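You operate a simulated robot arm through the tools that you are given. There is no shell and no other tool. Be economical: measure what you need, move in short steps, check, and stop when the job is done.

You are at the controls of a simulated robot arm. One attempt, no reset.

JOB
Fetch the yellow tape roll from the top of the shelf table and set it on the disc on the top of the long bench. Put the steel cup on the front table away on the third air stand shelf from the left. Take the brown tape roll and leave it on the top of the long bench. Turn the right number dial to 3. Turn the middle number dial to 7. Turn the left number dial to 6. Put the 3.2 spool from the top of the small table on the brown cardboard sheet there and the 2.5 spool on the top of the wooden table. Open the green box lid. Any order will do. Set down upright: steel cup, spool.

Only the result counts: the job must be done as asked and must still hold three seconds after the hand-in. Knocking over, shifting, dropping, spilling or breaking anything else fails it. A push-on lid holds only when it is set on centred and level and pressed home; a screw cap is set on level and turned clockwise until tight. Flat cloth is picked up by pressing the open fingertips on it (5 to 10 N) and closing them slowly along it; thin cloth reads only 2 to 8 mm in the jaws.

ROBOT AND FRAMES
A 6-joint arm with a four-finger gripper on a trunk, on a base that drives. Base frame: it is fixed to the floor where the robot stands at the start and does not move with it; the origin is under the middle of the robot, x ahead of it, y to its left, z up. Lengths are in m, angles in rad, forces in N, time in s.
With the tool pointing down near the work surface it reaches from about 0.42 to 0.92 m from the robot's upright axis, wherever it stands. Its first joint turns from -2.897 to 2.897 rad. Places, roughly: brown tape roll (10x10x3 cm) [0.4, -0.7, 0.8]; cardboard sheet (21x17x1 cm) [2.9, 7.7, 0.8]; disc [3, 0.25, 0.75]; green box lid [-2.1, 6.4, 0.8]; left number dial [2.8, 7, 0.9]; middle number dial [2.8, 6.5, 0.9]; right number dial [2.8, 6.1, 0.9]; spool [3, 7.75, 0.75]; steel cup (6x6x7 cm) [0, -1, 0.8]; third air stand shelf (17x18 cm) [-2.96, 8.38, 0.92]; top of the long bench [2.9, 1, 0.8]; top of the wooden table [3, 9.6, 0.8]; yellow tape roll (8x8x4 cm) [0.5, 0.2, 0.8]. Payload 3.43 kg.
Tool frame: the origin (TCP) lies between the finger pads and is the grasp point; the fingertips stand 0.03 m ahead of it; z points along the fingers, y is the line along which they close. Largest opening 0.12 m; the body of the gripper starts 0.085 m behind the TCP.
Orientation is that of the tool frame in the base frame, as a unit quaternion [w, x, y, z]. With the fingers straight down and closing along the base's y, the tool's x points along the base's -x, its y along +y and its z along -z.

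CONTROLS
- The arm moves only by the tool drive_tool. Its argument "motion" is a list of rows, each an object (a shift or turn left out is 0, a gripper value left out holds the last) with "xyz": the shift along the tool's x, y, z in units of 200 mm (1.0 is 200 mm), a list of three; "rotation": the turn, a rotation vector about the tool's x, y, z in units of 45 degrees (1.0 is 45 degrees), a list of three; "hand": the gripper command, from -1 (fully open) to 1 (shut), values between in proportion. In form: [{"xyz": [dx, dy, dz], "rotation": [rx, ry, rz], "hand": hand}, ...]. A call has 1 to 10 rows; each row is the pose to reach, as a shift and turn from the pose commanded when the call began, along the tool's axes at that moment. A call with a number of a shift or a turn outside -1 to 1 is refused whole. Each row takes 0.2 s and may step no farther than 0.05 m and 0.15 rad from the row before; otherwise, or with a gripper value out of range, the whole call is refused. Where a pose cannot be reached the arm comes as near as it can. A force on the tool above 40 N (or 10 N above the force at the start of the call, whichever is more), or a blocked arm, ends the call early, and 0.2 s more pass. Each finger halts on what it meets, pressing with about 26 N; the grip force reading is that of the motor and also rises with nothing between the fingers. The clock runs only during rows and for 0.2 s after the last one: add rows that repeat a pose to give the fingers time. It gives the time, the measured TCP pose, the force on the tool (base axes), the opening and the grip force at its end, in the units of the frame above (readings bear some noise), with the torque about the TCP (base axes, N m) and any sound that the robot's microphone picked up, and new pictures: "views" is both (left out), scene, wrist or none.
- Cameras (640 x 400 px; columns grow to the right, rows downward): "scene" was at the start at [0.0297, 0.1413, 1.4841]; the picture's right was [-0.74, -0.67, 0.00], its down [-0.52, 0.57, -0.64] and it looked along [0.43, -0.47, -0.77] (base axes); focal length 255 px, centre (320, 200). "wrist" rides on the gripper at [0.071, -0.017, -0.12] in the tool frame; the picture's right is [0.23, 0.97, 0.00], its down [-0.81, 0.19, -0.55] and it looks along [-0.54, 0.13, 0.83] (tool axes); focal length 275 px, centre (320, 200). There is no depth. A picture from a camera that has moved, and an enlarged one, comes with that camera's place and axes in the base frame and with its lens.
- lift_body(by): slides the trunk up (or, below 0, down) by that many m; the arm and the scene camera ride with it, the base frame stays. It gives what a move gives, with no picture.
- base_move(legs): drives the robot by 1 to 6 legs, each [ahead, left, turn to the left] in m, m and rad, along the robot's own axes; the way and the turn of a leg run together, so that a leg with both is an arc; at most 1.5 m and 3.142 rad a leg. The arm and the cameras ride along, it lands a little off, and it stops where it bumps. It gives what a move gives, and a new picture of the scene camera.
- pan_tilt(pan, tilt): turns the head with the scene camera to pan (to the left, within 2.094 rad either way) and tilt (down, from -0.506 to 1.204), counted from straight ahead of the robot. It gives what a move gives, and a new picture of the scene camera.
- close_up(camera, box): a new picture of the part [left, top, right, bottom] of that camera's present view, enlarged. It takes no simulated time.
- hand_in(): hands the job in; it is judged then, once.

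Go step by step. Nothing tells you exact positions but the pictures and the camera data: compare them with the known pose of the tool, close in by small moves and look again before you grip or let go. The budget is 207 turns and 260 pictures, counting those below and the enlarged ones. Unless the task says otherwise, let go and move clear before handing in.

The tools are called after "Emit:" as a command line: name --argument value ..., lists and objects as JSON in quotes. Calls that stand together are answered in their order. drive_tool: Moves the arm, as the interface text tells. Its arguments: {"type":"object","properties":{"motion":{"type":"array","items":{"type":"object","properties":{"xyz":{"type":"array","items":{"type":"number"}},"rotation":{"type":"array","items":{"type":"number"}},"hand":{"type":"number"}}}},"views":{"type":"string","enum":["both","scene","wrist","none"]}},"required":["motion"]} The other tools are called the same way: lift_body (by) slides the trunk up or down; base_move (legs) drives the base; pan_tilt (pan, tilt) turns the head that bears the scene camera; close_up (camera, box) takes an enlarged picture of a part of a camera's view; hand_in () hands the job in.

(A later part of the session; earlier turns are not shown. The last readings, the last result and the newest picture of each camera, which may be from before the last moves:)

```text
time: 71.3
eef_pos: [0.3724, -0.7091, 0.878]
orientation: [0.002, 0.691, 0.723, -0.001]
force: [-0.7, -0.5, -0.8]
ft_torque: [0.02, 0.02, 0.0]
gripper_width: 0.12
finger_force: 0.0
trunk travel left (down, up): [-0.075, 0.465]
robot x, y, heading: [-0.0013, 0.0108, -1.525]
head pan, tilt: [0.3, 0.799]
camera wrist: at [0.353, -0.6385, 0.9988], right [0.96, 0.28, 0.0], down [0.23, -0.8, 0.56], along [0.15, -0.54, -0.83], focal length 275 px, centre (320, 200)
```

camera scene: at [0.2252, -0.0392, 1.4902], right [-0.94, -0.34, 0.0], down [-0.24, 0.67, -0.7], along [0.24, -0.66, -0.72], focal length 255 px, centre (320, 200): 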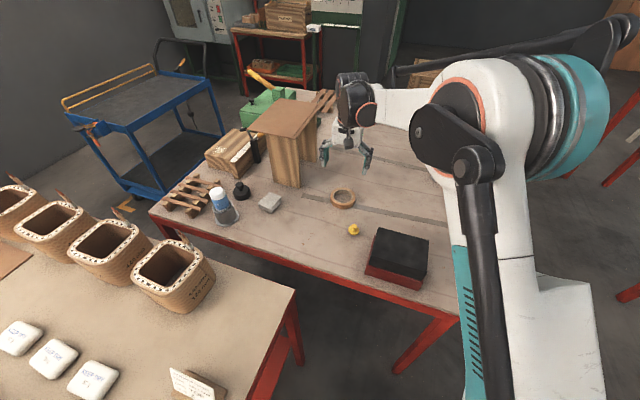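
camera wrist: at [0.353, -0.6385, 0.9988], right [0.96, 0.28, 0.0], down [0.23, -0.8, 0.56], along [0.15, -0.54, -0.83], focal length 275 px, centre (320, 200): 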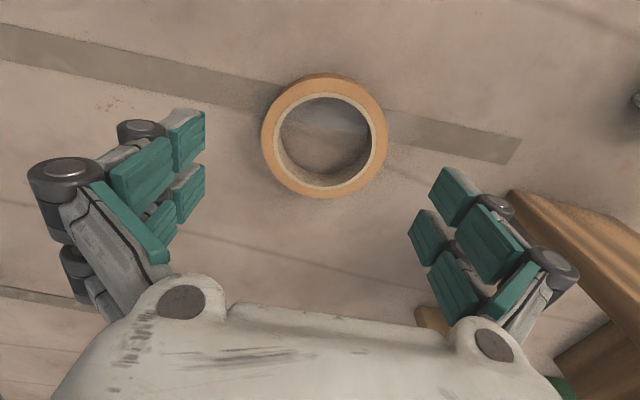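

The roll top is near 0.807 and its outer diameter is about 9.3 cm. I'll descend to TCP 0.817 and close.

Emit:
drive_tool --motion '[{"xyz": [-0.005, 0.015, 0.12]}, {"xyz": [-0.005, 0.015, 0.24]}, {"xyz": [-0.005, 0.015, 0.3]}, {"xyz": [-0.005, 0.015, 0.3], "hand": -0.3}, {"xyz": [-0.005, 0.015, 0.3], "hand": 1}, {"xyz": [-0.005, 0.015, 0.3], "hand": 1}, {"xyz": [-0.005, 0.015, 0.3], "hand": 1}]' --views "wrist"

```text
time: 72.5
eef_pos: [0.3761, -0.7096, 0.8265]
orientation: [0.004, 0.69, 0.724, -0.003]
force: [1.9, -3.9, 55.5]
ft_torque: [0.09, -0.03, -0.05]
gripper_width: 0.0784
finger_force: 26.1
trunk travel left (down, up): [-0.075, 0.465]
robot x, y, heading: [-0.0011, 0.0112, -1.524]
head pan, tilt: [0.3, 0.799]
stopped in row 5: the force on the tool passed its limit at 42 N (the readings are from after the stop); the commanded pose is now the measured one
camera wrist: at [0.3553, -0.6373, 0.9478], right [0.96, 0.28, 0.0], down [0.23, -0.8, 0.56], along [0.15, -0.54, -0.83], focal length 275 px, centre (320, 200)
```

wrist: 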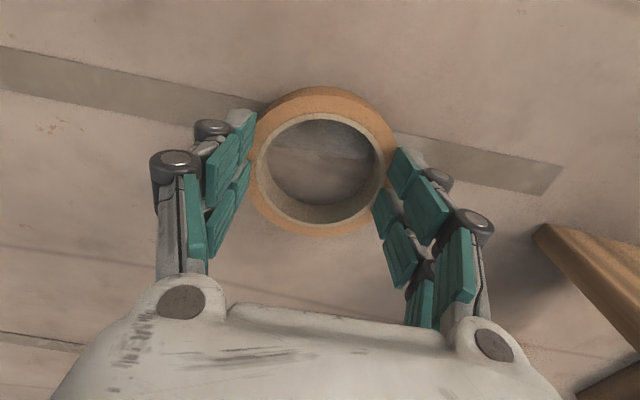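

The jaws are on the roll at 7.8 cm with the tips touching the table. I'll rise slightly with the jaws shut, then lift slowly.

Emit:
drive_tool --motion '[{"xyz": [0, 0, -0.03], "hand": 1}, {"xyz": [0, 0, -0.03], "hand": 1}, {"xyz": [0, 0, -0.03], "hand": 1}, {"xyz": [0, 0, -0.05], "hand": 1}, {"xyz": [0, 0, -0.1], "hand": 1}, {"xyz": [0, 0, -0.15], "hand": 1}, {"xyz": [0, 0, -0.2], "hand": 1}]' --views "wrist"

```text
time: 74.0
eef_pos: [0.377, -0.7099, 0.8617]
orientation: [0.002, 0.69, 0.723, -0.002]
force: [-0.5, 0.5, 1.0]
ft_torque: [0.02, -0.01, 0.0]
gripper_width: 0.0
finger_force: 25.8
trunk travel left (down, up): [-0.075, 0.465]
robot x, y, heading: [-0.0029, 0.0055, -1.525]
head pan, tilt: [0.3, 0.799]
camera wrist: at [0.3568, -0.6391, 0.9822], right [0.96, 0.28, 0.0], down [0.23, -0.8, 0.56], along [0.15, -0.54, -0.83], focal length 275 px, centre (320, 200)
```

wrist: 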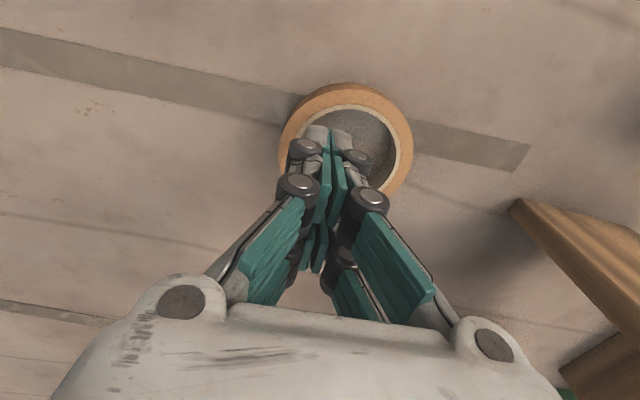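

The roll slipped out again, so my estimate of its height or centre is biased. I'll open, rise and triangulate with clear close-ups from both cameras.

Emit:
drive_tool --motion '[{"xyz": [0, 0, -0.2], "hand": 0.5}, {"xyz": [0, 0, -0.4], "hand": -1}, {"xyz": [0, 0, -0.6], "hand": -1}, {"xyz": [0, 0, -0.8], "hand": -1}, {"xyz": [0, 0, -0.8], "hand": -1}]' --views "none"

Emit:
close_up --camera "wrist" --box '[240, 70, 400, 170]'

Emit:
close_up --camera "scene" --box '[260, 140, 420, 240]'

```text
time: 75.2
eef_pos: [0.3759, -0.7101, 1.0211]
orientation: [0.003, 0.69, 0.724, -0.002]
force: [-0.2, 0.1, 0.8]
ft_torque: [-0.06, 0.0, 0.01]
gripper_width: 0.1201
finger_force: 0.0
trunk travel left (down, up): [-0.075, 0.465]
robot x, y, heading: [-0.0002, 0.0111, -1.524]
head pan, tilt: [0.3, 0.799]
```

```text
4.00 times, centred on (320, 120) of wrist
camera zoom: at [0.355, -0.6386, 1.1417], right [0.96, 0.28, 0.0], down [0.23, -0.8, 0.56], along [0.15, -0.54, -0.83], focal length 1101 px, centre (320, 520)
```

zoom: 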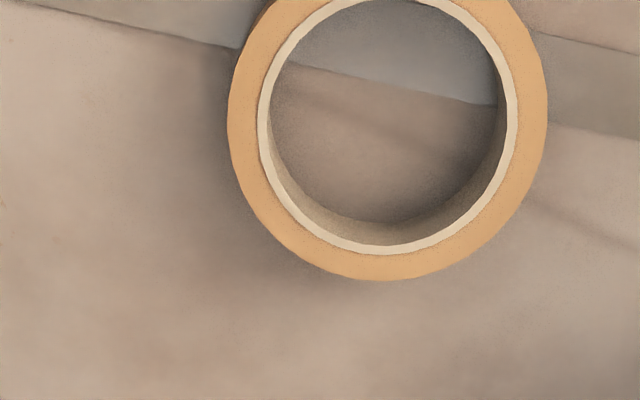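

```text
4.00 times, centred on (340, 190) of scene
camera zoom: at [0.2244, -0.0384, 1.4903], right [-0.94, -0.34, 0.0], down [-0.24, 0.67, -0.7], along [0.24, -0.66, -0.72], focal length 1018 px, centre (240, 240)
```

zoom: 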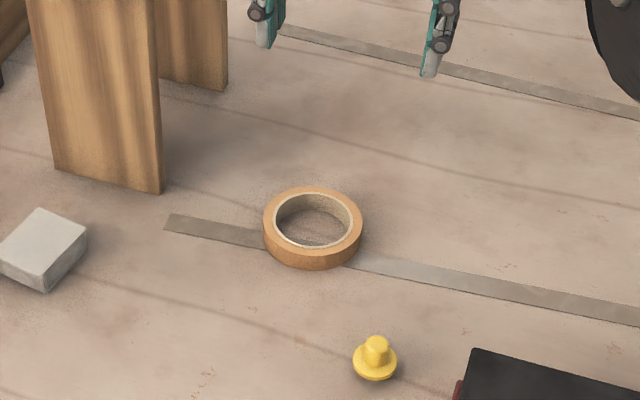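

Triangulation puts the roll top at about 0.795 and the centre at (0.397, -0.717), so the table is at z≈0.767. My grip was only catching the roll's rim, so I'll go deeper this time.

Emit:
drive_tool --motion '[{"xyz": [-0.04, 0.103, 0.15]}, {"xyz": [-0.04, 0.103, 0.38]}, {"xyz": [-0.04, 0.103, 0.6]}, {"xyz": [-0.04, 0.103, 0.8]}, {"xyz": [-0.04, 0.103, 0.95]}, {"xyz": [-0.04, 0.103, 1.0]}]' --views "none"

Emit:
drive_tool --motion '[{"xyz": [0, 0, 0.03]}, {"xyz": [0, 0, 0.06]}, {"xyz": [0, 0, 0.08]}, {"xyz": [0, 0, 0.08]}]' --views "both"

Emit:
close_up --camera "scene" --box '[280, 150, 400, 225]'

```text
time: 76.7
eef_pos: [0.3981, -0.7181, 0.8216]
orientation: [0.002, 0.69, 0.724, -0.002]
force: [0.9, 0.2, -0.1]
ft_torque: [0.0, 0.05, 0.0]
gripper_width: 0.12
finger_force: 0.1
trunk travel left (down, up): [-0.075, 0.465]
robot x, y, heading: [-0.0015, 0.0082, -1.522]
head pan, tilt: [0.3, 0.799]
```

```text
time: 77.7
eef_pos: [0.3973, -0.7177, 0.8048]
orientation: [0.002, 0.691, 0.723, -0.001]
force: [-0.9, 0.7, 0.7]
ft_torque: [0.0, 0.01, -0.01]
gripper_width: 0.12
finger_force: 0.1
trunk travel left (down, up): [-0.075, 0.465]
robot x, y, heading: [0.0001, 0.0094, -1.523]
head pan, tilt: [0.3, 0.799]
camera scene: at [0.2247, -0.0389, 1.4903], right [-0.94, -0.34, 0.0], down [-0.24, 0.67, -0.7], along [0.24, -0.66, -0.72], focal length 255 px, centre (320, 200)
camera wrist: at [0.377, -0.6468, 0.926], right [0.96, 0.28, 0.0], down [0.23, -0.8, 0.56], along [0.15, -0.54, -0.83], focal length 275 px, centre (320, 200)
```

scene: 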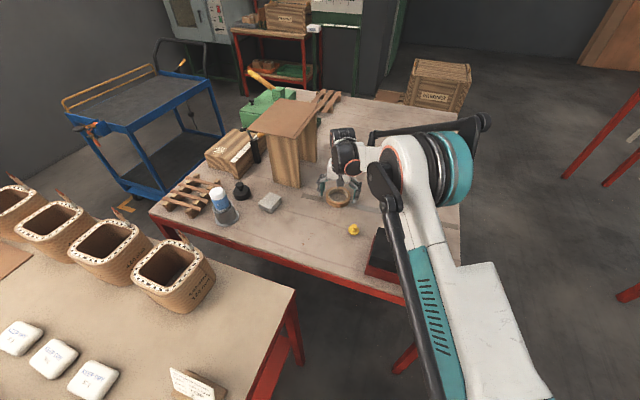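
wrist: 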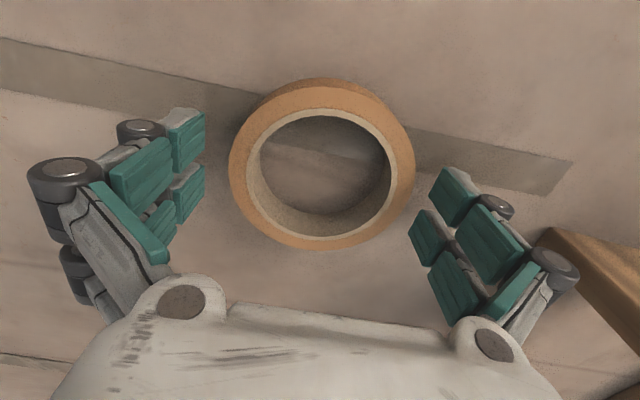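

```text
5.33 times, centred on (340, 188) of scene
camera zoom: at [0.2247, -0.0389, 1.4903], right [-0.94, -0.34, 0.0], down [-0.24, 0.67, -0.7], along [0.24, -0.66, -0.72], focal length 1358 px, centre (213, 267)
```

zoom: 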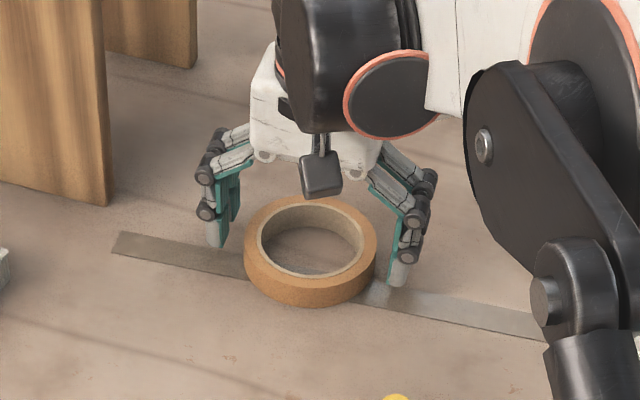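

The tips are around the roll and low. I'll rise 4 mm to allow for the tip arc and close.

Emit:
drive_tool --motion '[{"xyz": [0.0, 0.0, -0.02], "hand": -0.8}, {"xyz": [0.0, 0.0, -0.02], "hand": -0.6}, {"xyz": [0.0, 0.0, -0.02], "hand": -0.4}, {"xyz": [0.0, 0.0, -0.02], "hand": 1}, {"xyz": [0.0, 0.0, -0.02], "hand": 1}]' --views "wrist"

```text
time: 78.8
eef_pos: [0.3972, -0.7182, 0.8087]
orientation: [0.002, 0.69, 0.724, -0.003]
force: [1.9, -1.1, 6.9]
ft_torque: [0.02, 0.02, 0.1]
gripper_width: 0.0967
finger_force: 25.8
trunk travel left (down, up): [-0.075, 0.465]
robot x, y, heading: [-0.0006, 0.0124, -1.523]
head pan, tilt: [0.3, 0.799]
camera wrist: at [0.3766, -0.6463, 0.9302], right [0.96, 0.28, 0.0], down [0.23, -0.8, 0.56], along [0.15, -0.54, -0.83], focal length 275 px, centre (320, 200)
```

wrist: 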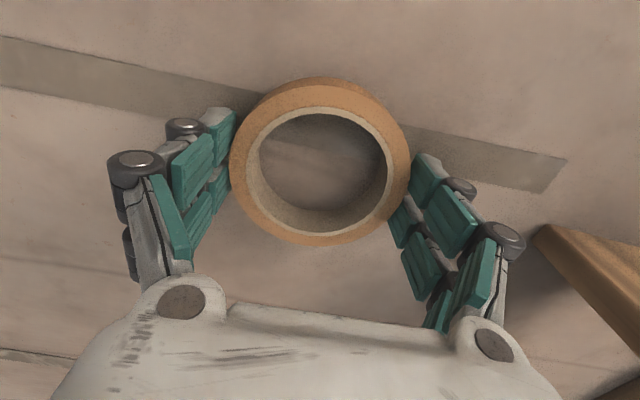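

The jaws read 9.7 cm, a true grip on the roll. I'll lift it.

Emit:
drive_tool --motion '[{"xyz": [0, 0, -0.04], "hand": 1}, {"xyz": [0, 0, -0.1], "hand": 1}, {"xyz": [0, 0, -0.2], "hand": 1}, {"xyz": [0, 0, -0.35], "hand": 1}, {"xyz": [0, 0, -0.5], "hand": 1}, {"xyz": [0, 0, -0.65], "hand": 1}, {"xyz": [0, 0, -0.8], "hand": 1}, {"xyz": [0, 0, -1.0], "hand": 1}]' --views "wrist"

```text
time: 80.7
eef_pos: [0.3945, -0.7158, 1.0067]
orientation: [0.003, 0.69, 0.724, -0.002]
force: [0.6, -0.4, -1.1]
ft_torque: [0.02, 0.03, -0.01]
gripper_width: 0.0965
finger_force: 25.9
trunk travel left (down, up): [-0.075, 0.465]
robot x, y, heading: [0.0012, 0.0118, -1.524]
head pan, tilt: [0.3, 0.799]
camera wrist: at [0.3731, -0.6449, 1.1277], right [0.96, 0.28, 0.0], down [0.23, -0.8, 0.56], along [0.15, -0.54, -0.83], focal length 275 px, centre (320, 200)
```

wrist: 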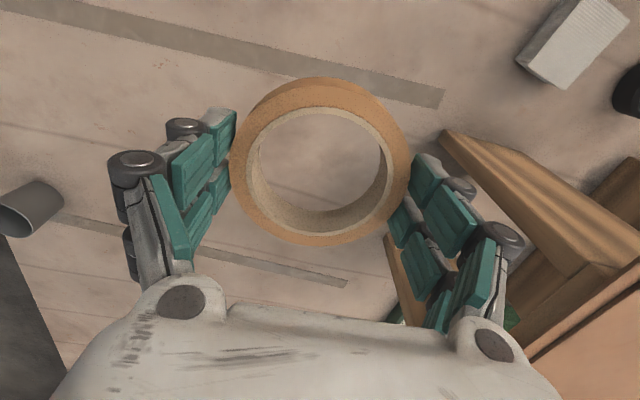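

The roll is held. I'll retract the arm and drive back to the long bench.

Emit:
drive_tool --motion '[{"xyz": [0, 0, -0.15], "hand": 1}, {"xyz": [0, 0, -0.3], "hand": 1}, {"xyz": [0.15, -0.15, -0.3], "hand": 1}, {"xyz": [0.3, -0.3, -0.3], "hand": 1}, {"xyz": [0.45, -0.45, -0.3], "hand": 1}, {"xyz": [0.6, -0.6, -0.3], "hand": 1}, {"xyz": [0.7, -0.7, -0.3], "hand": 1}]' --views "none"

Emit:
drive_tool --motion '[{"xyz": [0.15, -0.15, 0], "hand": 1}, {"xyz": [0.3, -0.3, 0], "hand": 1}, {"xyz": [0.45, -0.45, 0], "hand": 1}, {"xyz": [0.55, -0.6, 0], "hand": 1}]' --views "none"

Emit:
base_move --legs '[[0, 0, 1.524], [0, 0.35, 0], [0.5, 0.4, 0], [1.4, 0, 0], [0.14, 0, 0]]'

```text
time: 82.2
eef_pos: [0.2479, -0.5813, 1.0662]
orientation: [0.003, 0.689, 0.724, -0.003]
force: [0.1, 0.4, -0.6]
ft_torque: [-0.03, 0.05, 0.0]
gripper_width: 0.096
finger_force: 25.9
trunk travel left (down, up): [-0.075, 0.465]
robot x, y, heading: [0.0015, 0.0124, -1.527]
head pan, tilt: [0.3, 0.799]
```

```text
time: 83.2
eef_pos: [0.1234, -0.4768, 1.0655]
orientation: [0.003, 0.69, 0.724, -0.003]
force: [0.0, -0.1, -0.3]
ft_torque: [0.0, 0.01, -0.04]
gripper_width: 0.0962
finger_force: 26.0
trunk travel left (down, up): [-0.075, 0.465]
robot x, y, heading: [-0.0047, 0.0084, -1.525]
head pan, tilt: [0.3, 0.799]
```

```text
time: 99.9
eef_pos: [2.5464, 0.8265, 1.0669]
orientation: [0.003, 0.009, 1.0, -0.001]
force: [-0.1, 0.5, -0.6]
ft_torque: [-0.01, 0.0, 0.01]
gripper_width: 0.0953
finger_force: 25.9
trunk travel left (down, up): [-0.075, 0.465]
robot x, y, heading: [2.0497, 0.7354, -0.014]
head pan, tilt: [0.3, 0.799]
camera scene: at [2.1116, 0.9553, 1.4903], right [0.28, -0.96, 0.0], down [-0.69, -0.2, -0.7], along [0.67, 0.19, -0.72], focal length 255 px, centre (320, 200)
```

scene: 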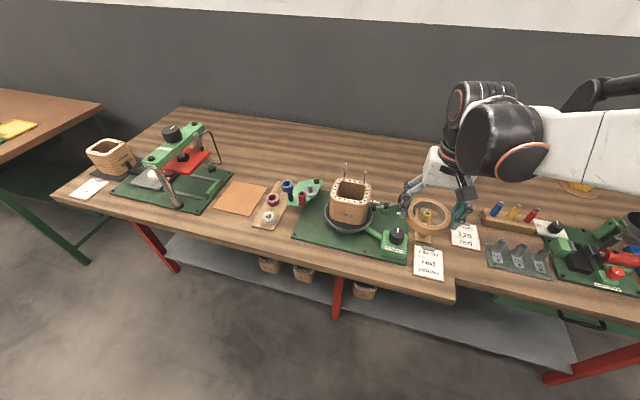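

The brown roll is still held. The back of the bench behind the coil machine looks free, so I'll move closer, extend over it and check.

Emit:
base_move --legs '[[0.12, -0.02, 0.01]]'

Emit:
drive_tool --motion '[{"xyz": [-0.2, -0.05, 0], "hand": 1}, {"xyz": [-0.4, -0.1, 0], "hand": 1}, {"xyz": [-0.6, -0.15, 0], "hand": 1}, {"xyz": [-0.8, -0.2, 0], "hand": 1}, {"xyz": [-1.0, -0.25, 0], "hand": 1}]' --views "none"

Emit:
drive_tool --motion '[{"xyz": [-0.2, 0, 0], "hand": 1}, {"xyz": [-0.4, 0, 0], "hand": 1}]' --views "both"

```text
time: 101.2
eef_pos: [2.6636, 0.8063, 1.0662]
orientation: [0.002, 0.006, 1.0, 0.0]
force: [-0.2, -0.4, -0.4]
ft_torque: [0.01, 0.05, -0.01]
gripper_width: 0.0953
finger_force: 26.0
trunk travel left (down, up): [-0.075, 0.465]
robot x, y, heading: [2.1708, 0.7128, -0.01]
head pan, tilt: [0.3, 0.799]
camera scene: at [2.2294, 0.9337, 1.4903], right [0.28, -0.96, 0.0], down [-0.69, -0.2, -0.7], along [0.67, 0.2, -0.72], focal length 255 px, centre (320, 200)
```

scene: 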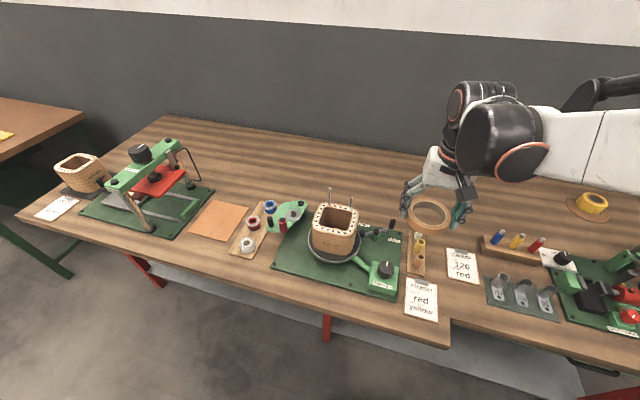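

```text
time: 102.4
eef_pos: [2.8631, 0.7548, 1.0672]
orientation: [0.003, 0.006, 1.0, 0.0]
force: [0.6, 0.4, -0.4]
ft_torque: [-0.05, 0.02, 0.0]
gripper_width: 0.0952
finger_force: 25.8
trunk travel left (down, up): [-0.075, 0.465]
robot x, y, heading: [2.1705, 0.7122, -0.009]
head pan, tilt: [0.3, 0.799]
```

```text
time: 103.0
eef_pos: [2.9445, 0.75, 1.0716]
orientation: [0.002, 0.007, 1.0, 0.0]
force: [0.8, -0.2, 0.0]
ft_torque: [0.03, 0.02, -0.02]
gripper_width: 0.0954
finger_force: 26.3
trunk travel left (down, up): [-0.075, 0.465]
robot x, y, heading: [2.1712, 0.7097, -0.016]
head pan, tilt: [0.3, 0.799]
camera scene: at [2.2303, 0.9337, 1.4902], right [0.28, -0.96, 0.0], down [-0.69, -0.2, -0.7], along [0.67, 0.2, -0.72], focal length 255 px, centre (320, 200)
camera wrist: at [2.8717, 0.7342, 1.1922], right [-0.22, 0.98, 0.0], down [0.81, 0.18, 0.56], along [0.54, 0.12, -0.83], focal length 275 px, centre (320, 200)
```

scene: 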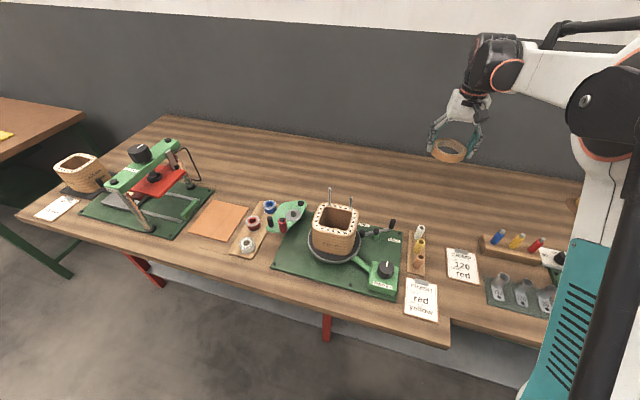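
wrist: 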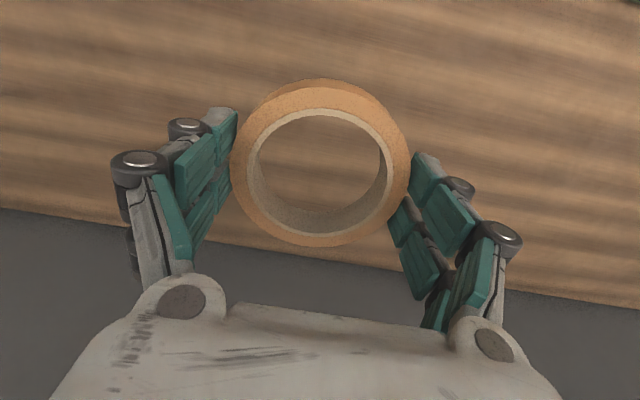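

The bench is clear here. I'll lower the roll.

Emit:
drive_tool --motion '[{"xyz": [0, 0, 0.2], "hand": 1}, {"xyz": [0, 0, 0.4], "hand": 1}, {"xyz": [0, 0, 0.6], "hand": 1}, {"xyz": [0, 0, 0.8], "hand": 1}, {"xyz": [0, 0, 0.95], "hand": 1}, {"xyz": [0, 0, 1.0], "hand": 1}]' --views "none"

Emit:
drive_tool --motion '[{"xyz": [0, 0, 0.05], "hand": 1}, {"xyz": [0, 0, 0.09], "hand": 1}, {"xyz": [0, 0, 0.12], "hand": 1}, {"xyz": [0, 0, 0.15], "hand": 1}, {"xyz": [0, 0, 0.18], "hand": 1}, {"xyz": [0, 0, 0.21], "hand": 1}, {"xyz": [0, 0, 0.24], "hand": 1}]' --views "wrist"

```text
time: 104.4
eef_pos: [2.9443, 0.7558, 0.8658]
orientation: [0.003, 0.006, 1.0, 0.001]
force: [0.6, 0.5, -0.3]
ft_torque: [0.01, 0.0, -0.01]
gripper_width: 0.0953
finger_force: 26.1
trunk travel left (down, up): [-0.075, 0.465]
robot x, y, heading: [2.171, 0.7146, -0.011]
head pan, tilt: [0.3, 0.799]
```

```text
time: 105.5
eef_pos: [2.9431, 0.7539, 0.8407]
orientation: [0.004, 0.006, 1.0, 0.0]
force: [-4.1, -0.6, 24.5]
ft_torque: [0.04, 0.61, 0.0]
gripper_width: 0.0956
finger_force: 25.9
trunk travel left (down, up): [-0.075, 0.465]
robot x, y, heading: [2.171, 0.7109, -0.01]
head pan, tilt: [0.3, 0.799]
stopped in row 5: the force on the tool passed its limit at 48 N (the readings are from after the stop); the commanded pose is now the measured one
camera wrist: at [2.8704, 0.7378, 0.9615], right [-0.22, 0.98, 0.0], down [0.81, 0.18, 0.56], along [0.55, 0.12, -0.83], focal length 275 px, centre (320, 200)
```

wrist: 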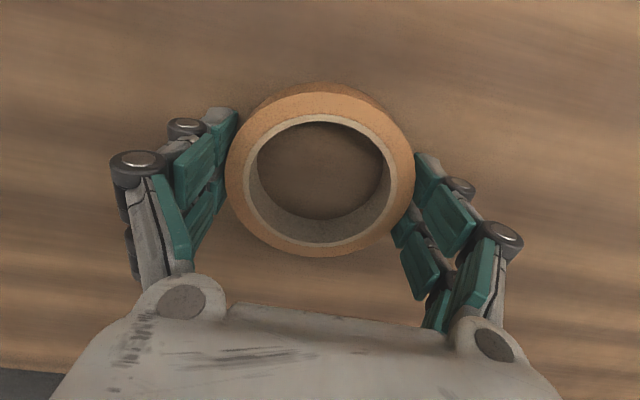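

The roll has touched the bench. I'll release and rise.

Emit:
drive_tool --motion '[{"xyz": [0, 0, -0.005], "hand": -0.7}, {"xyz": [0, 0, -0.005], "hand": -1}, {"xyz": [0, 0, -0.005], "hand": -1}, {"xyz": [0, 0, -0.1], "hand": -1}, {"xyz": [0, 0, -0.3], "hand": -1}, {"xyz": [0, 0, -0.5], "hand": -1}, {"xyz": [0, 0, -0.7], "hand": -1}, {"xyz": [0, 0, -0.9], "hand": -1}, {"xyz": [0, 0, -1.0], "hand": -1}]' --views "wrist"

```text
time: 107.5
eef_pos: [2.9425, 0.7549, 1.0407]
orientation: [0.003, 0.006, 1.0, 0.0]
force: [0.2, -0.1, 0.4]
ft_torque: [0.01, 0.03, 0.04]
gripper_width: 0.1198
finger_force: 0.2
trunk travel left (down, up): [-0.075, 0.465]
robot x, y, heading: [2.1712, 0.7135, -0.007]
head pan, tilt: [0.3, 0.799]
camera wrist: at [2.8698, 0.7382, 1.1621], right [-0.22, 0.98, 0.0], down [0.81, 0.18, 0.56], along [0.55, 0.12, -0.83], focal length 275 px, centre (320, 200)
```

wrist: 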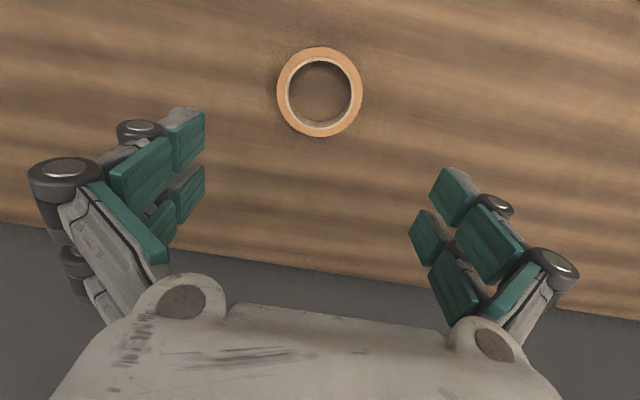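

The brown roll is placed. Now I'll retract and go back for the cup.

Emit:
drive_tool --motion '[{"xyz": [0.2, 0, -0.05]}, {"xyz": [0.4, 0, -0.1]}, {"xyz": [0.6, 0, -0.1]}, {"xyz": [0.8, 0, -0.1]}, {"xyz": [1.0, 0, -0.1]}]' --views "none"

Emit:
drive_tool --motion '[{"xyz": [0.2, 0.1, 0]}, {"xyz": [0.4, 0.2, 0]}]' --views "none"

Emit:
base_move --legs '[[-0.25, 0.03, 0.007], [-1.43, 0, 0], [-0.5, -0.39, 0], [0, -0.34, 0], [0, 0, -1.54]]'

```text
time: 108.7
eef_pos: [2.7435, 0.7563, 1.0558]
orientation: [0.004, 0.006, 1.0, 0.0]
force: [0.3, -0.3, 0.2]
ft_torque: [0.0, 0.02, 0.0]
gripper_width: 0.1203
finger_force: 0.1
trunk travel left (down, up): [-0.075, 0.465]
robot x, y, heading: [2.1683, 0.711, -0.013]
head pan, tilt: [0.3, 0.799]
```

```text
time: 109.3
eef_pos: [2.6657, 0.7974, 1.0549]
orientation: [0.004, 0.006, 1.0, 0.0]
force: [-0.2, -0.2, -0.7]
ft_torque: [0.0, -0.01, 0.02]
gripper_width: 0.1201
finger_force: 0.0
trunk travel left (down, up): [-0.075, 0.465]
robot x, y, heading: [2.171, 0.7094, -0.016]
head pan, tilt: [0.3, 0.799]
```

```text
time: 126.6
eef_pos: [0.0098, -0.4375, 1.0559]
orientation: [0.001, 0.733, 0.68, -0.003]
force: [0.3, 0.6, -0.4]
ft_torque: [0.0, 0.01, -0.01]
gripper_width: 0.1202
finger_force: 0.0
trunk travel left (down, up): [-0.075, 0.465]
robot x, y, heading: [-0.0452, 0.0616, -1.644]
head pan, tilt: [0.3, 0.799]
camera scene: at [0.174, -0.0132, 1.4903], right [-0.97, -0.22, 0.0], down [-0.16, 0.7, -0.7], along [0.16, -0.68, -0.72], focal length 255 px, centre (320, 200)
```

scene: 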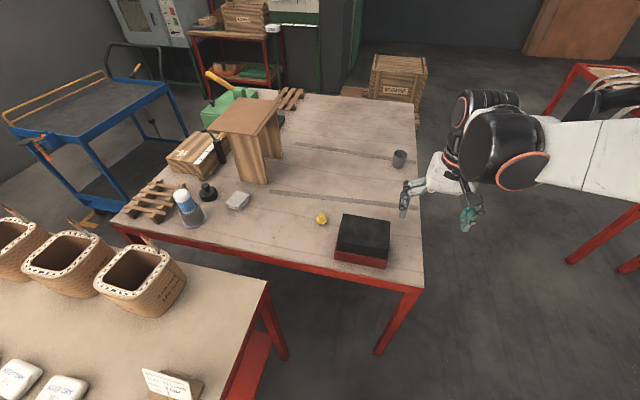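

The cup is at about (0.04, -0.985). I'll edge the base closer to the front table.

Emit:
base_move --legs '[[0.165, 0.05, 0.07]]'

Emit:
drive_tool --motion '[{"xyz": [-0.2, 0, 0]}, {"xyz": [-0.4, 0, 0]}, {"xyz": [-0.6, 0, 0]}, {"xyz": [-0.8, 0, 0]}, {"xyz": [-1.0, 0, 0]}]' --views "both"

```text
time: 128.1
eef_pos: [0.0899, -0.6038, 1.0566]
orientation: [0.003, 0.708, 0.706, -0.002]
force: [0.0, -0.7, -0.1]
ft_torque: [-0.03, 0.02, 0.0]
gripper_width: 0.12
finger_force: 0.0
trunk travel left (down, up): [-0.075, 0.465]
robot x, y, heading: [-0.0012, -0.108, -1.573]
head pan, tilt: [0.3, 0.799]
camera scene: at [0.2228, -0.1682, 1.4903], right [-0.96, -0.29, 0.0], down [-0.21, 0.69, -0.7], along [0.2, -0.67, -0.72], focal length 255 px, centre (320, 200)
```

scene: 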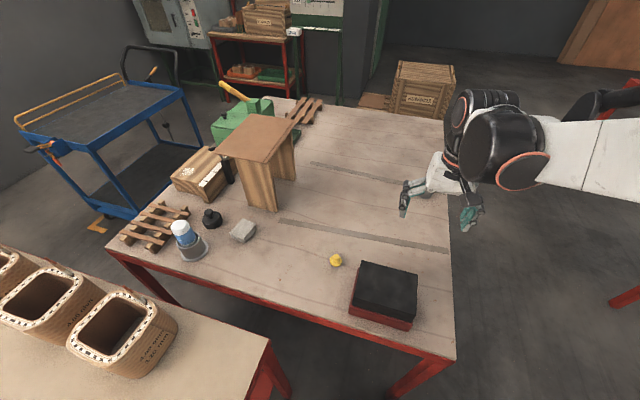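

```text
time: 129.3
eef_pos: [0.0907, -0.8074, 1.056]
orientation: [0.002, 0.708, 0.706, -0.001]
force: [-0.5, -0.6, -0.3]
ft_torque: [-0.01, -0.01, 0.02]
gripper_width: 0.1196
finger_force: 0.1
trunk travel left (down, up): [-0.075, 0.465]
robot x, y, heading: [-0.0009, -0.1078, -1.578]
head pan, tilt: [0.3, 0.799]
camera scene: at [0.223, -0.1685, 1.4902], right [-0.96, -0.29, 0.0], down [-0.21, 0.69, -0.7], along [0.2, -0.67, -0.72], focal length 255 px, centre (320, 200)
camera wrist: at [0.0734, -0.7335, 1.1776], right [0.97, 0.23, 0.0], down [0.19, -0.81, 0.56], along [0.13, -0.54, -0.83], focal length 275 px, centre (320, 200)
```

scene: 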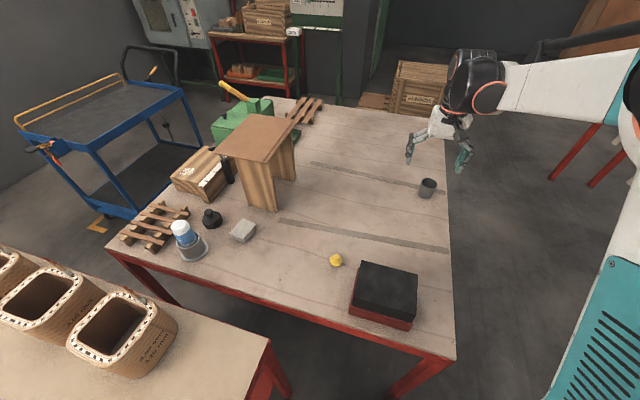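
wrist: 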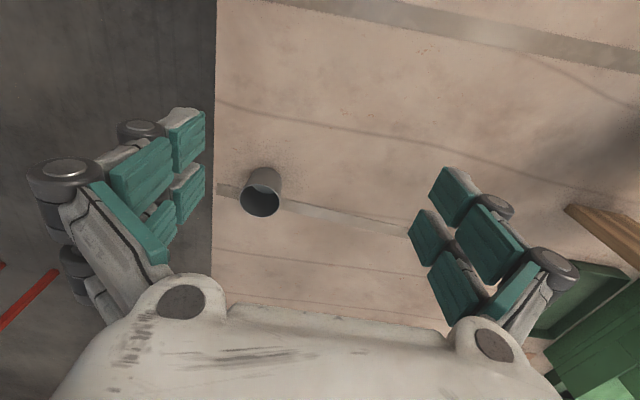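

The cup rim is at about (0.040, -0.967), z≈0.845. I'll move over it and look again at mid-height.

Emit:
drive_tool --motion '[{"xyz": [-0.2, -0.06, 0]}, {"xyz": [-0.4, -0.13, 0]}, {"xyz": [-0.6, -0.19, 0]}, {"xyz": [-0.8, -0.255, 0.1]}, {"xyz": [-0.8, -0.255, 0.3]}, {"xyz": [-0.8, -0.255, 0.5]}]' --views "wrist"

Emit:
close_up --camera "scene" --box '[360, 130, 480, 205]'

```text
time: 130.7
eef_pos: [0.037, -0.963, 0.9566]
orientation: [0.002, 0.707, 0.707, -0.003]
force: [0.1, 0.0, 0.1]
ft_torque: [-0.06, -0.01, -0.01]
gripper_width: 0.1195
finger_force: 0.1
trunk travel left (down, up): [-0.075, 0.465]
robot x, y, heading: [-0.0015, -0.1082, -1.578]
head pan, tilt: [0.3, 0.799]
camera wrist: at [0.0198, -0.8905, 1.0782], right [0.97, 0.23, 0.0], down [0.19, -0.81, 0.56], along [0.13, -0.54, -0.83], focal length 275 px, centre (320, 200)
```

wrist: 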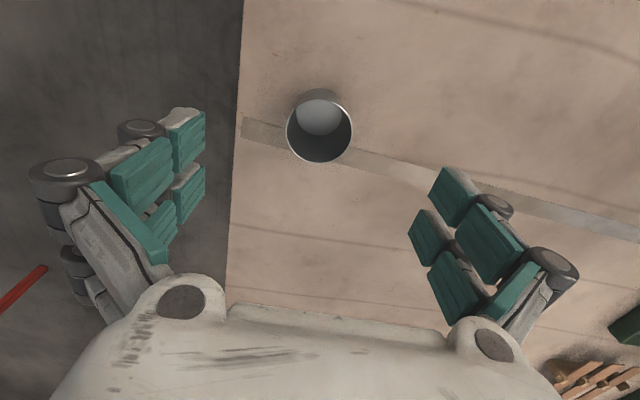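

```text
5.33 times, centred on (420, 168) of scene
camera zoom: at [0.2229, -0.1678, 1.4903], right [-0.96, -0.29, 0.0], down [-0.21, 0.69, -0.7], along [0.2, -0.67, -0.72], focal length 1358 px, centre (-213, 373)
```

zoom: 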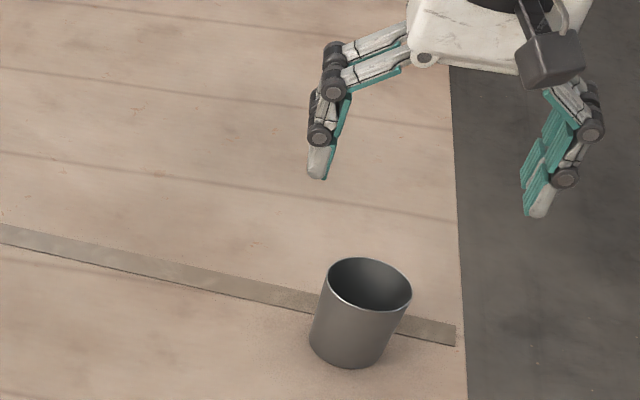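

The cup is at about (0.039, -0.969). I'll descend around it and close.

Emit:
drive_tool --motion '[{"xyz": [-0.03, 0.01, 0.2]}, {"xyz": [-0.03, 0.01, 0.4]}, {"xyz": [-0.03, 0.01, 0.6]}, {"xyz": [-0.03, 0.01, 0.65]}, {"xyz": [-0.03, 0.01, 0.65]}, {"xyz": [-0.03, 0.01, 0.65], "hand": -0.3}, {"xyz": [-0.03, 0.01, 0.65], "hand": 0.3}, {"xyz": [-0.03, 0.01, 0.65], "hand": 1}, {"xyz": [-0.03, 0.01, 0.65], "hand": 1}]' --views "wrist"

```text
time: 132.7
eef_pos: [0.0431, -0.9713, 0.8292]
orientation: [0.002, 0.708, 0.706, -0.003]
force: [0.9, 0.2, 3.9]
ft_torque: [-0.01, 0.01, 0.02]
gripper_width: 0.0551
finger_force: 26.1
trunk travel left (down, up): [-0.075, 0.465]
robot x, y, heading: [-0.002, -0.1068, -1.574]
head pan, tilt: [0.3, 0.799]
camera wrist: at [0.0251, -0.9, 0.9506], right [0.97, 0.23, 0.0], down [0.19, -0.81, 0.56], along [0.13, -0.54, -0.83], focal length 275 px, centre (320, 200)
```

wrist: 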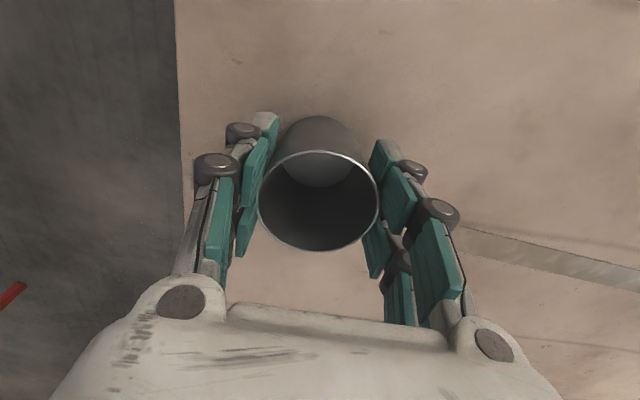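

The cup is gripped. I'll lift it gently and check.

Emit:
drive_tool --motion '[{"xyz": [0, 0, -0.04], "hand": 1}, {"xyz": [0, 0, -0.1], "hand": 1}, {"xyz": [0, 0, -0.2], "hand": 1}, {"xyz": [0, 0, -0.35], "hand": 1}, {"xyz": [0, 0, -0.5], "hand": 1}, {"xyz": [0, 0, -0.65], "hand": 1}, {"xyz": [0, 0, -0.8], "hand": 1}, {"xyz": [0, 0, -1.0], "hand": 1}]' --views "wrist"

```text
time: 134.5
eef_pos: [0.0404, -0.9687, 1.0282]
orientation: [0.003, 0.708, 0.707, -0.002]
force: [-1.0, 0.8, -0.1]
ft_torque: [0.01, 0.01, 0.03]
gripper_width: 0.0553
finger_force: 25.8
trunk travel left (down, up): [-0.075, 0.465]
robot x, y, heading: [-0.0001, -0.108, -1.578]
head pan, tilt: [0.3, 0.799]
camera wrist: at [0.0234, -0.897, 1.1501], right [0.97, 0.23, 0.0], down [0.19, -0.81, 0.56], along [0.13, -0.54, -0.83], focal length 275 px, centre (320, 200)
```

wrist: 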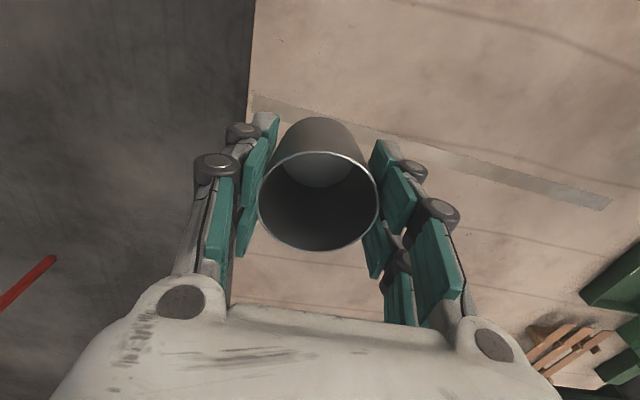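

The cup is secure. I'll retract and drive round to the open floor by the long bench, facing +y.

Emit:
drive_tool --motion '[{"xyz": [0, 0, -0.2], "hand": 1}, {"xyz": [0.2, 0, -0.25], "hand": 1}, {"xyz": [0.4, 0, -0.25], "hand": 1}, {"xyz": [0.6, 0, -0.25], "hand": 1}, {"xyz": [0.8, 0, -0.25], "hand": 1}, {"xyz": [1.0, 0, -0.25], "hand": 1}]' --views "none"

Emit:
drive_tool --motion '[{"xyz": [0.2, 0, 0], "hand": 1}, {"xyz": [0.4, 0, 0], "hand": 1}, {"xyz": [0.6, 0, 0], "hand": 1}, {"xyz": [0.8, 0, 0], "hand": 1}]' --views "none"

Emit:
base_move --legs '[[-0.1, 0, 0], [0, 0, 1.57], [0, 0.35, 0], [0.5, 0.4, 0], [1.35, 0, 0], [0, 0, 1.57]]'

Emit:
pan_tilt --pan 0.6 --tilt 0.4

```text
time: 135.9
eef_pos: [0.0382, -0.7663, 1.0768]
orientation: [0.002, 0.708, 0.706, -0.002]
force: [-0.2, -0.2, -1.3]
ft_torque: [0.03, 0.01, 0.01]
gripper_width: 0.0551
finger_force: 26.1
trunk travel left (down, up): [-0.075, 0.465]
robot x, y, heading: [0.0006, -0.11, -1.574]
head pan, tilt: [0.3, 0.799]
```

```text
time: 136.9
eef_pos: [0.0418, -0.6073, 1.077]
orientation: [0.002, 0.708, 0.706, -0.002]
force: [-0.5, 0.1, -1.2]
ft_torque: [0.03, -0.01, 0.03]
gripper_width: 0.0551
finger_force: 25.8
trunk travel left (down, up): [-0.075, 0.465]
robot x, y, heading: [0.0003, -0.1061, -1.575]
head pan, tilt: [0.3, 0.799]
```

```text
time: 157.2
eef_pos: [1.8082, 1.2244, 1.077]
orientation: [-0.002, 0.713, -0.702, -0.003]
force: [0.3, -0.1, -0.8]
ft_torque: [0.0, 0.0, 0.04]
gripper_width: 0.0549
finger_force: 26.0
trunk travel left (down, up): [-0.075, 0.465]
robot x, y, heading: [1.8555, 0.7252, 1.588]
head pan, tilt: [0.3, 0.799]
camera scene: at [1.6312, 0.7773, 1.4903], right [0.95, 0.31, 0.0], down [0.22, -0.68, -0.7], along [-0.22, 0.66, -0.72], focal length 255 px, centre (320, 200)
```

scene: 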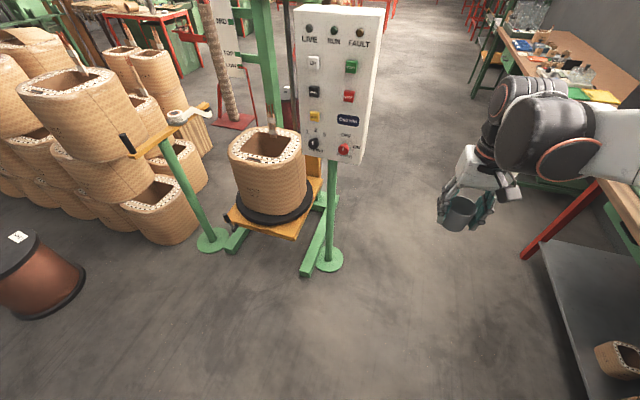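

```text
time: 158.0
eef_pos: [1.8088, 1.2244, 1.0769]
orientation: [-0.002, 0.713, -0.702, -0.002]
force: [-0.4, -0.7, -0.3]
ft_torque: [0.03, -0.01, 0.0]
gripper_width: 0.0549
finger_force: 26.8
trunk travel left (down, up): [-0.075, 0.465]
robot x, y, heading: [1.8557, 0.7233, 1.588]
head pan, tilt: [0.6, 0.4]
camera scene: at [1.6028, 0.7763, 1.5254], right [0.82, 0.58, 0.0], down [0.22, -0.32, -0.92], along [-0.53, 0.75, -0.39], focal length 255 px, centre (320, 200)
```

scene: 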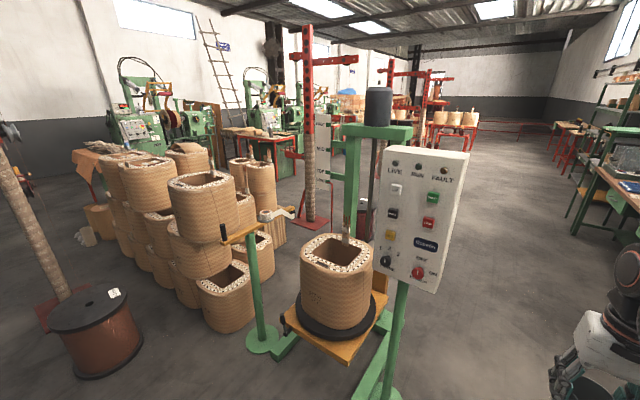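

The aisle between the control panel (x≈1.45) and the benches (x≈2.5) is clear. I'll drive up it along +y.

Emit:
base_move --legs '[[0.05, -0.12, -0.018], [1.5, 0, 0], [1.2, 0, 0]]'

Emit:
pan_tilt --pan 0.35 --tilt 0.35

```text
time: 172.0
eef_pos: [1.8509, 3.9667, 1.0783]
orientation: [-0.002, 0.719, -0.695, -0.002]
force: [-0.4, 0.0, -0.2]
ft_torque: [0.01, 0.0, 0.01]
gripper_width: 0.0547
finger_force: 26.3
trunk travel left (down, up): [-0.075, 0.465]
robot x, y, heading: [1.9092, 3.4706, 1.606]
head pan, tilt: [0.6, 0.4]
camera scene: at [1.6542, 3.5151, 1.5254], right [0.81, 0.59, 0.0], down [0.23, -0.31, -0.92], along [-0.55, 0.74, -0.39], focal length 255 px, centre (320, 200)
```

scene: 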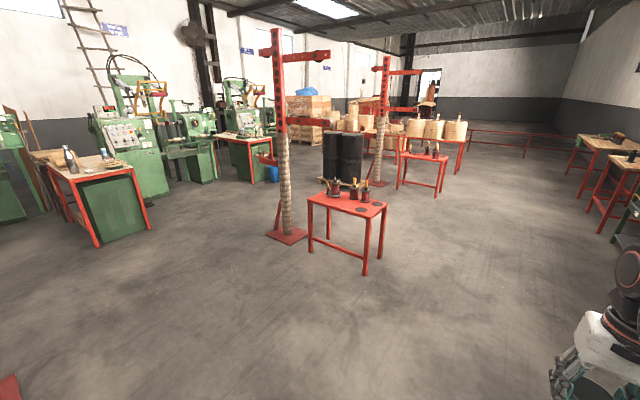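

```text
time: 172.8
eef_pos: [1.8511, 3.9675, 1.0767]
orientation: [-0.002, 0.719, -0.695, -0.002]
force: [-0.7, -0.1, -0.5]
ft_torque: [0.03, -0.01, 0.02]
gripper_width: 0.0547
finger_force: 26.1
trunk travel left (down, up): [-0.075, 0.465]
robot x, y, heading: [1.9098, 3.4731, 1.604]
head pan, tilt: [0.351, 0.351]
camera scene: at [1.6741, 3.5268, 1.53], right [0.93, 0.38, 0.0], down [0.13, -0.32, -0.94], along [-0.35, 0.87, -0.34], focal length 255 px, centre (320, 200)
```

scene: 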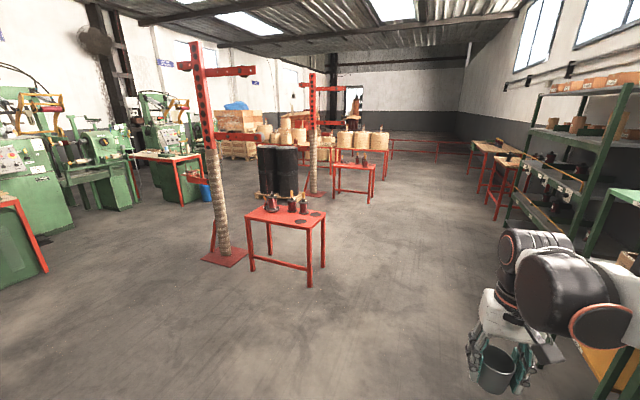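

The red table is at (0.2–0.9, 5.3), with gantry bases near (-0.3, 3.2) and (-0.25, 5.4). I'll cross left at y≈4.25 and then look.

Emit:
base_move --legs '[[0.75, 0.0, -0.035], [0, 1.5, 0], [0, 1.5, 0]]'

Emit:
pan_tilt --pan 0.25 --tilt 0.35

```text
time: 190.9
eef_pos: [-1.1427, 4.798, 1.0769]
orientation: [0.003, -0.697, 0.717, 0.002]
force: [0.3, 0.1, -1.4]
ft_torque: [0.01, 0.02, -0.01]
gripper_width: 0.0543
finger_force: 26.1
trunk travel left (down, up): [-0.075, 0.465]
robot x, y, heading: [-1.1138, 4.2987, 1.546]
head pan, tilt: [0.351, 0.351]
camera scene: at [-1.345, 4.3696, 1.53], right [0.95, 0.32, 0.0], down [0.11, -0.33, -0.94], along [-0.3, 0.89, -0.34], focal length 255 px, centre (320, 200)
```

scene: 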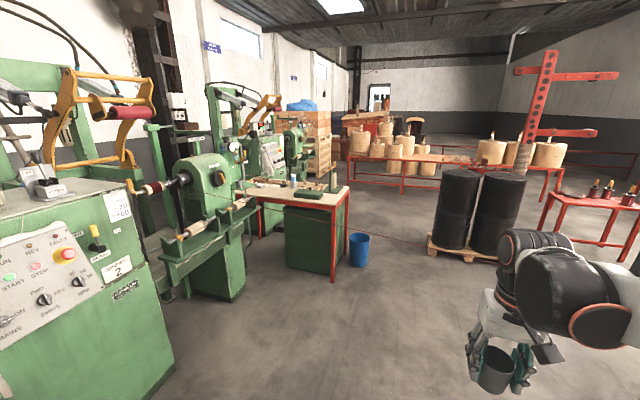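

```text
time: 191.6
eef_pos: [-1.143, 4.7963, 1.0767]
orientation: [0.002, -0.697, 0.717, 0.002]
force: [-0.1, 0.2, -0.8]
ft_torque: [-0.02, 0.02, -0.02]
gripper_width: 0.0546
finger_force: 25.7
trunk travel left (down, up): [-0.075, 0.465]
robot x, y, heading: [-1.1131, 4.2984, 1.543]
head pan, tilt: [0.25, 0.351]
camera scene: at [-1.336, 4.3721, 1.53], right [0.98, 0.22, 0.0], down [0.08, -0.34, -0.94], along [-0.21, 0.92, -0.34], focal length 255 px, centre (320, 200)
```

scene: 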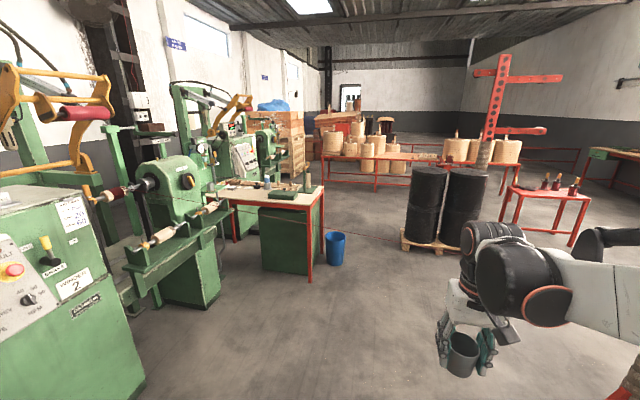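

Now I'll zoom in where the air stand should appear.

Emit:
close_up --camera "scene" --box '[170, 80, 410, 230]'

```text
2.67 times, centred on (290, 155) of scene
camera zoom: at [-1.336, 4.3721, 1.53], right [0.98, 0.22, 0.0], down [0.08, -0.34, -0.94], along [-0.21, 0.92, -0.34], focal length 679 px, centre (400, 320)
```

zoom: 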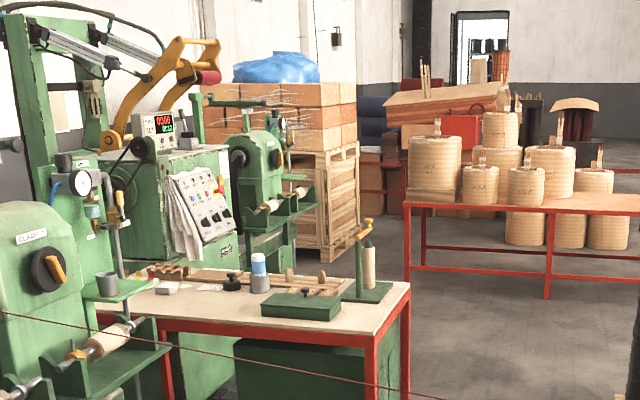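

The air stands are the green trays beside each winding machine. I'll move up to y≈5.6 and examine the gap between the blue bin and the drum pallet.

Emit:
base_move --legs '[[1.2, 0.05, 0.027]]'

Emit:
pan_tilt --pan 0.2 --tilt 0.6

Emit:
pan_tilt --pan 0.8 --tilt 0.35

```text
time: 197.7
eef_pos: [-1.2192, 5.9993, 1.0778]
orientation: [-0.003, 0.718, -0.697, -0.002]
force: [-0.2, -0.6, 0.0]
ft_torque: [0.03, 0.0, 0.02]
gripper_width: 0.0542
finger_force: 26.7
trunk travel left (down, up): [-0.075, 0.465]
robot x, y, heading: [-1.1648, 5.4966, 1.597]
head pan, tilt: [0.25, 0.351]
camera scene: at [-1.3901, 5.5635, 1.53], right [0.96, 0.27, 0.0], down [0.09, -0.33, -0.94], along [-0.26, 0.9, -0.34], focal length 255 px, centre (320, 200)
```

scene: 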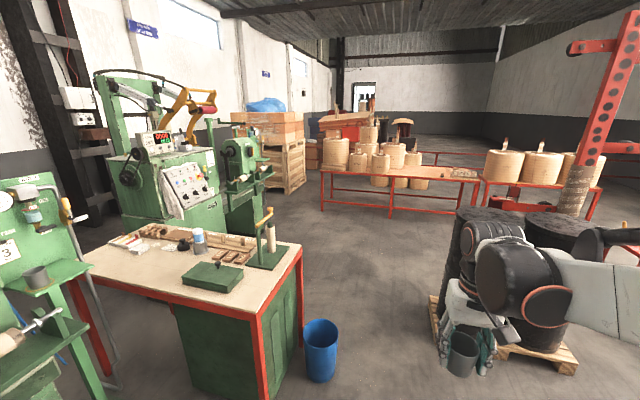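

```text
time: 198.5
eef_pos: [-1.2198, 5.9981, 1.0772]
orientation: [-0.003, 0.717, -0.697, -0.002]
force: [0.3, -1.0, 0.5]
ft_torque: [0.05, 0.01, -0.01]
gripper_width: 0.0546
finger_force: 26.1
trunk travel left (down, up): [-0.075, 0.465]
robot x, y, heading: [-1.1589, 5.4981, 1.598]
head pan, tilt: [0.201, 0.6]
camera scene: at [-1.3846, 5.5601, 1.5073], right [0.97, 0.23, 0.0], down [0.13, -0.55, -0.83], along [-0.19, 0.8, -0.56], focal length 255 px, centre (320, 200)
```

scene: 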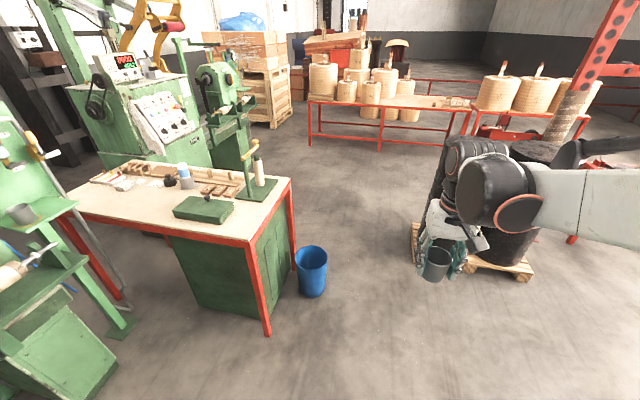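

```text
time: 199.5
eef_pos: [-1.2185, 5.9995, 1.0772]
orientation: [-0.003, 0.717, -0.697, -0.003]
force: [-0.2, -0.1, -0.6]
ft_torque: [-0.01, 0.01, 0.01]
gripper_width: 0.0545
finger_force: 25.8
trunk travel left (down, up): [-0.075, 0.465]
robot x, y, heading: [-1.1652, 5.5011, 1.601]
head pan, tilt: [0.799, 0.351]
camera scene: at [-1.4331, 5.5371, 1.5299], right [0.68, 0.73, 0.0], down [0.25, -0.23, -0.94], along [-0.69, 0.64, -0.34], focal length 255 px, centre (320, 200)
```

scene: 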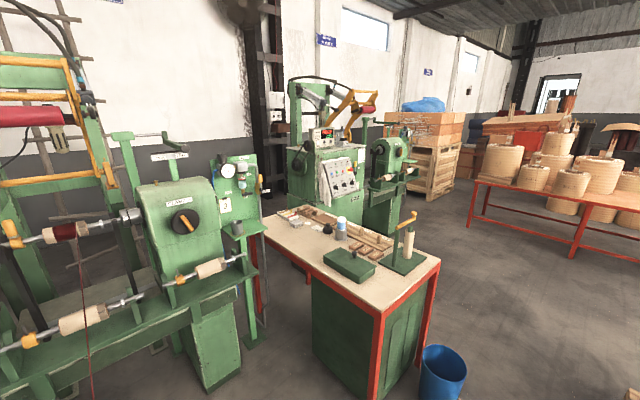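

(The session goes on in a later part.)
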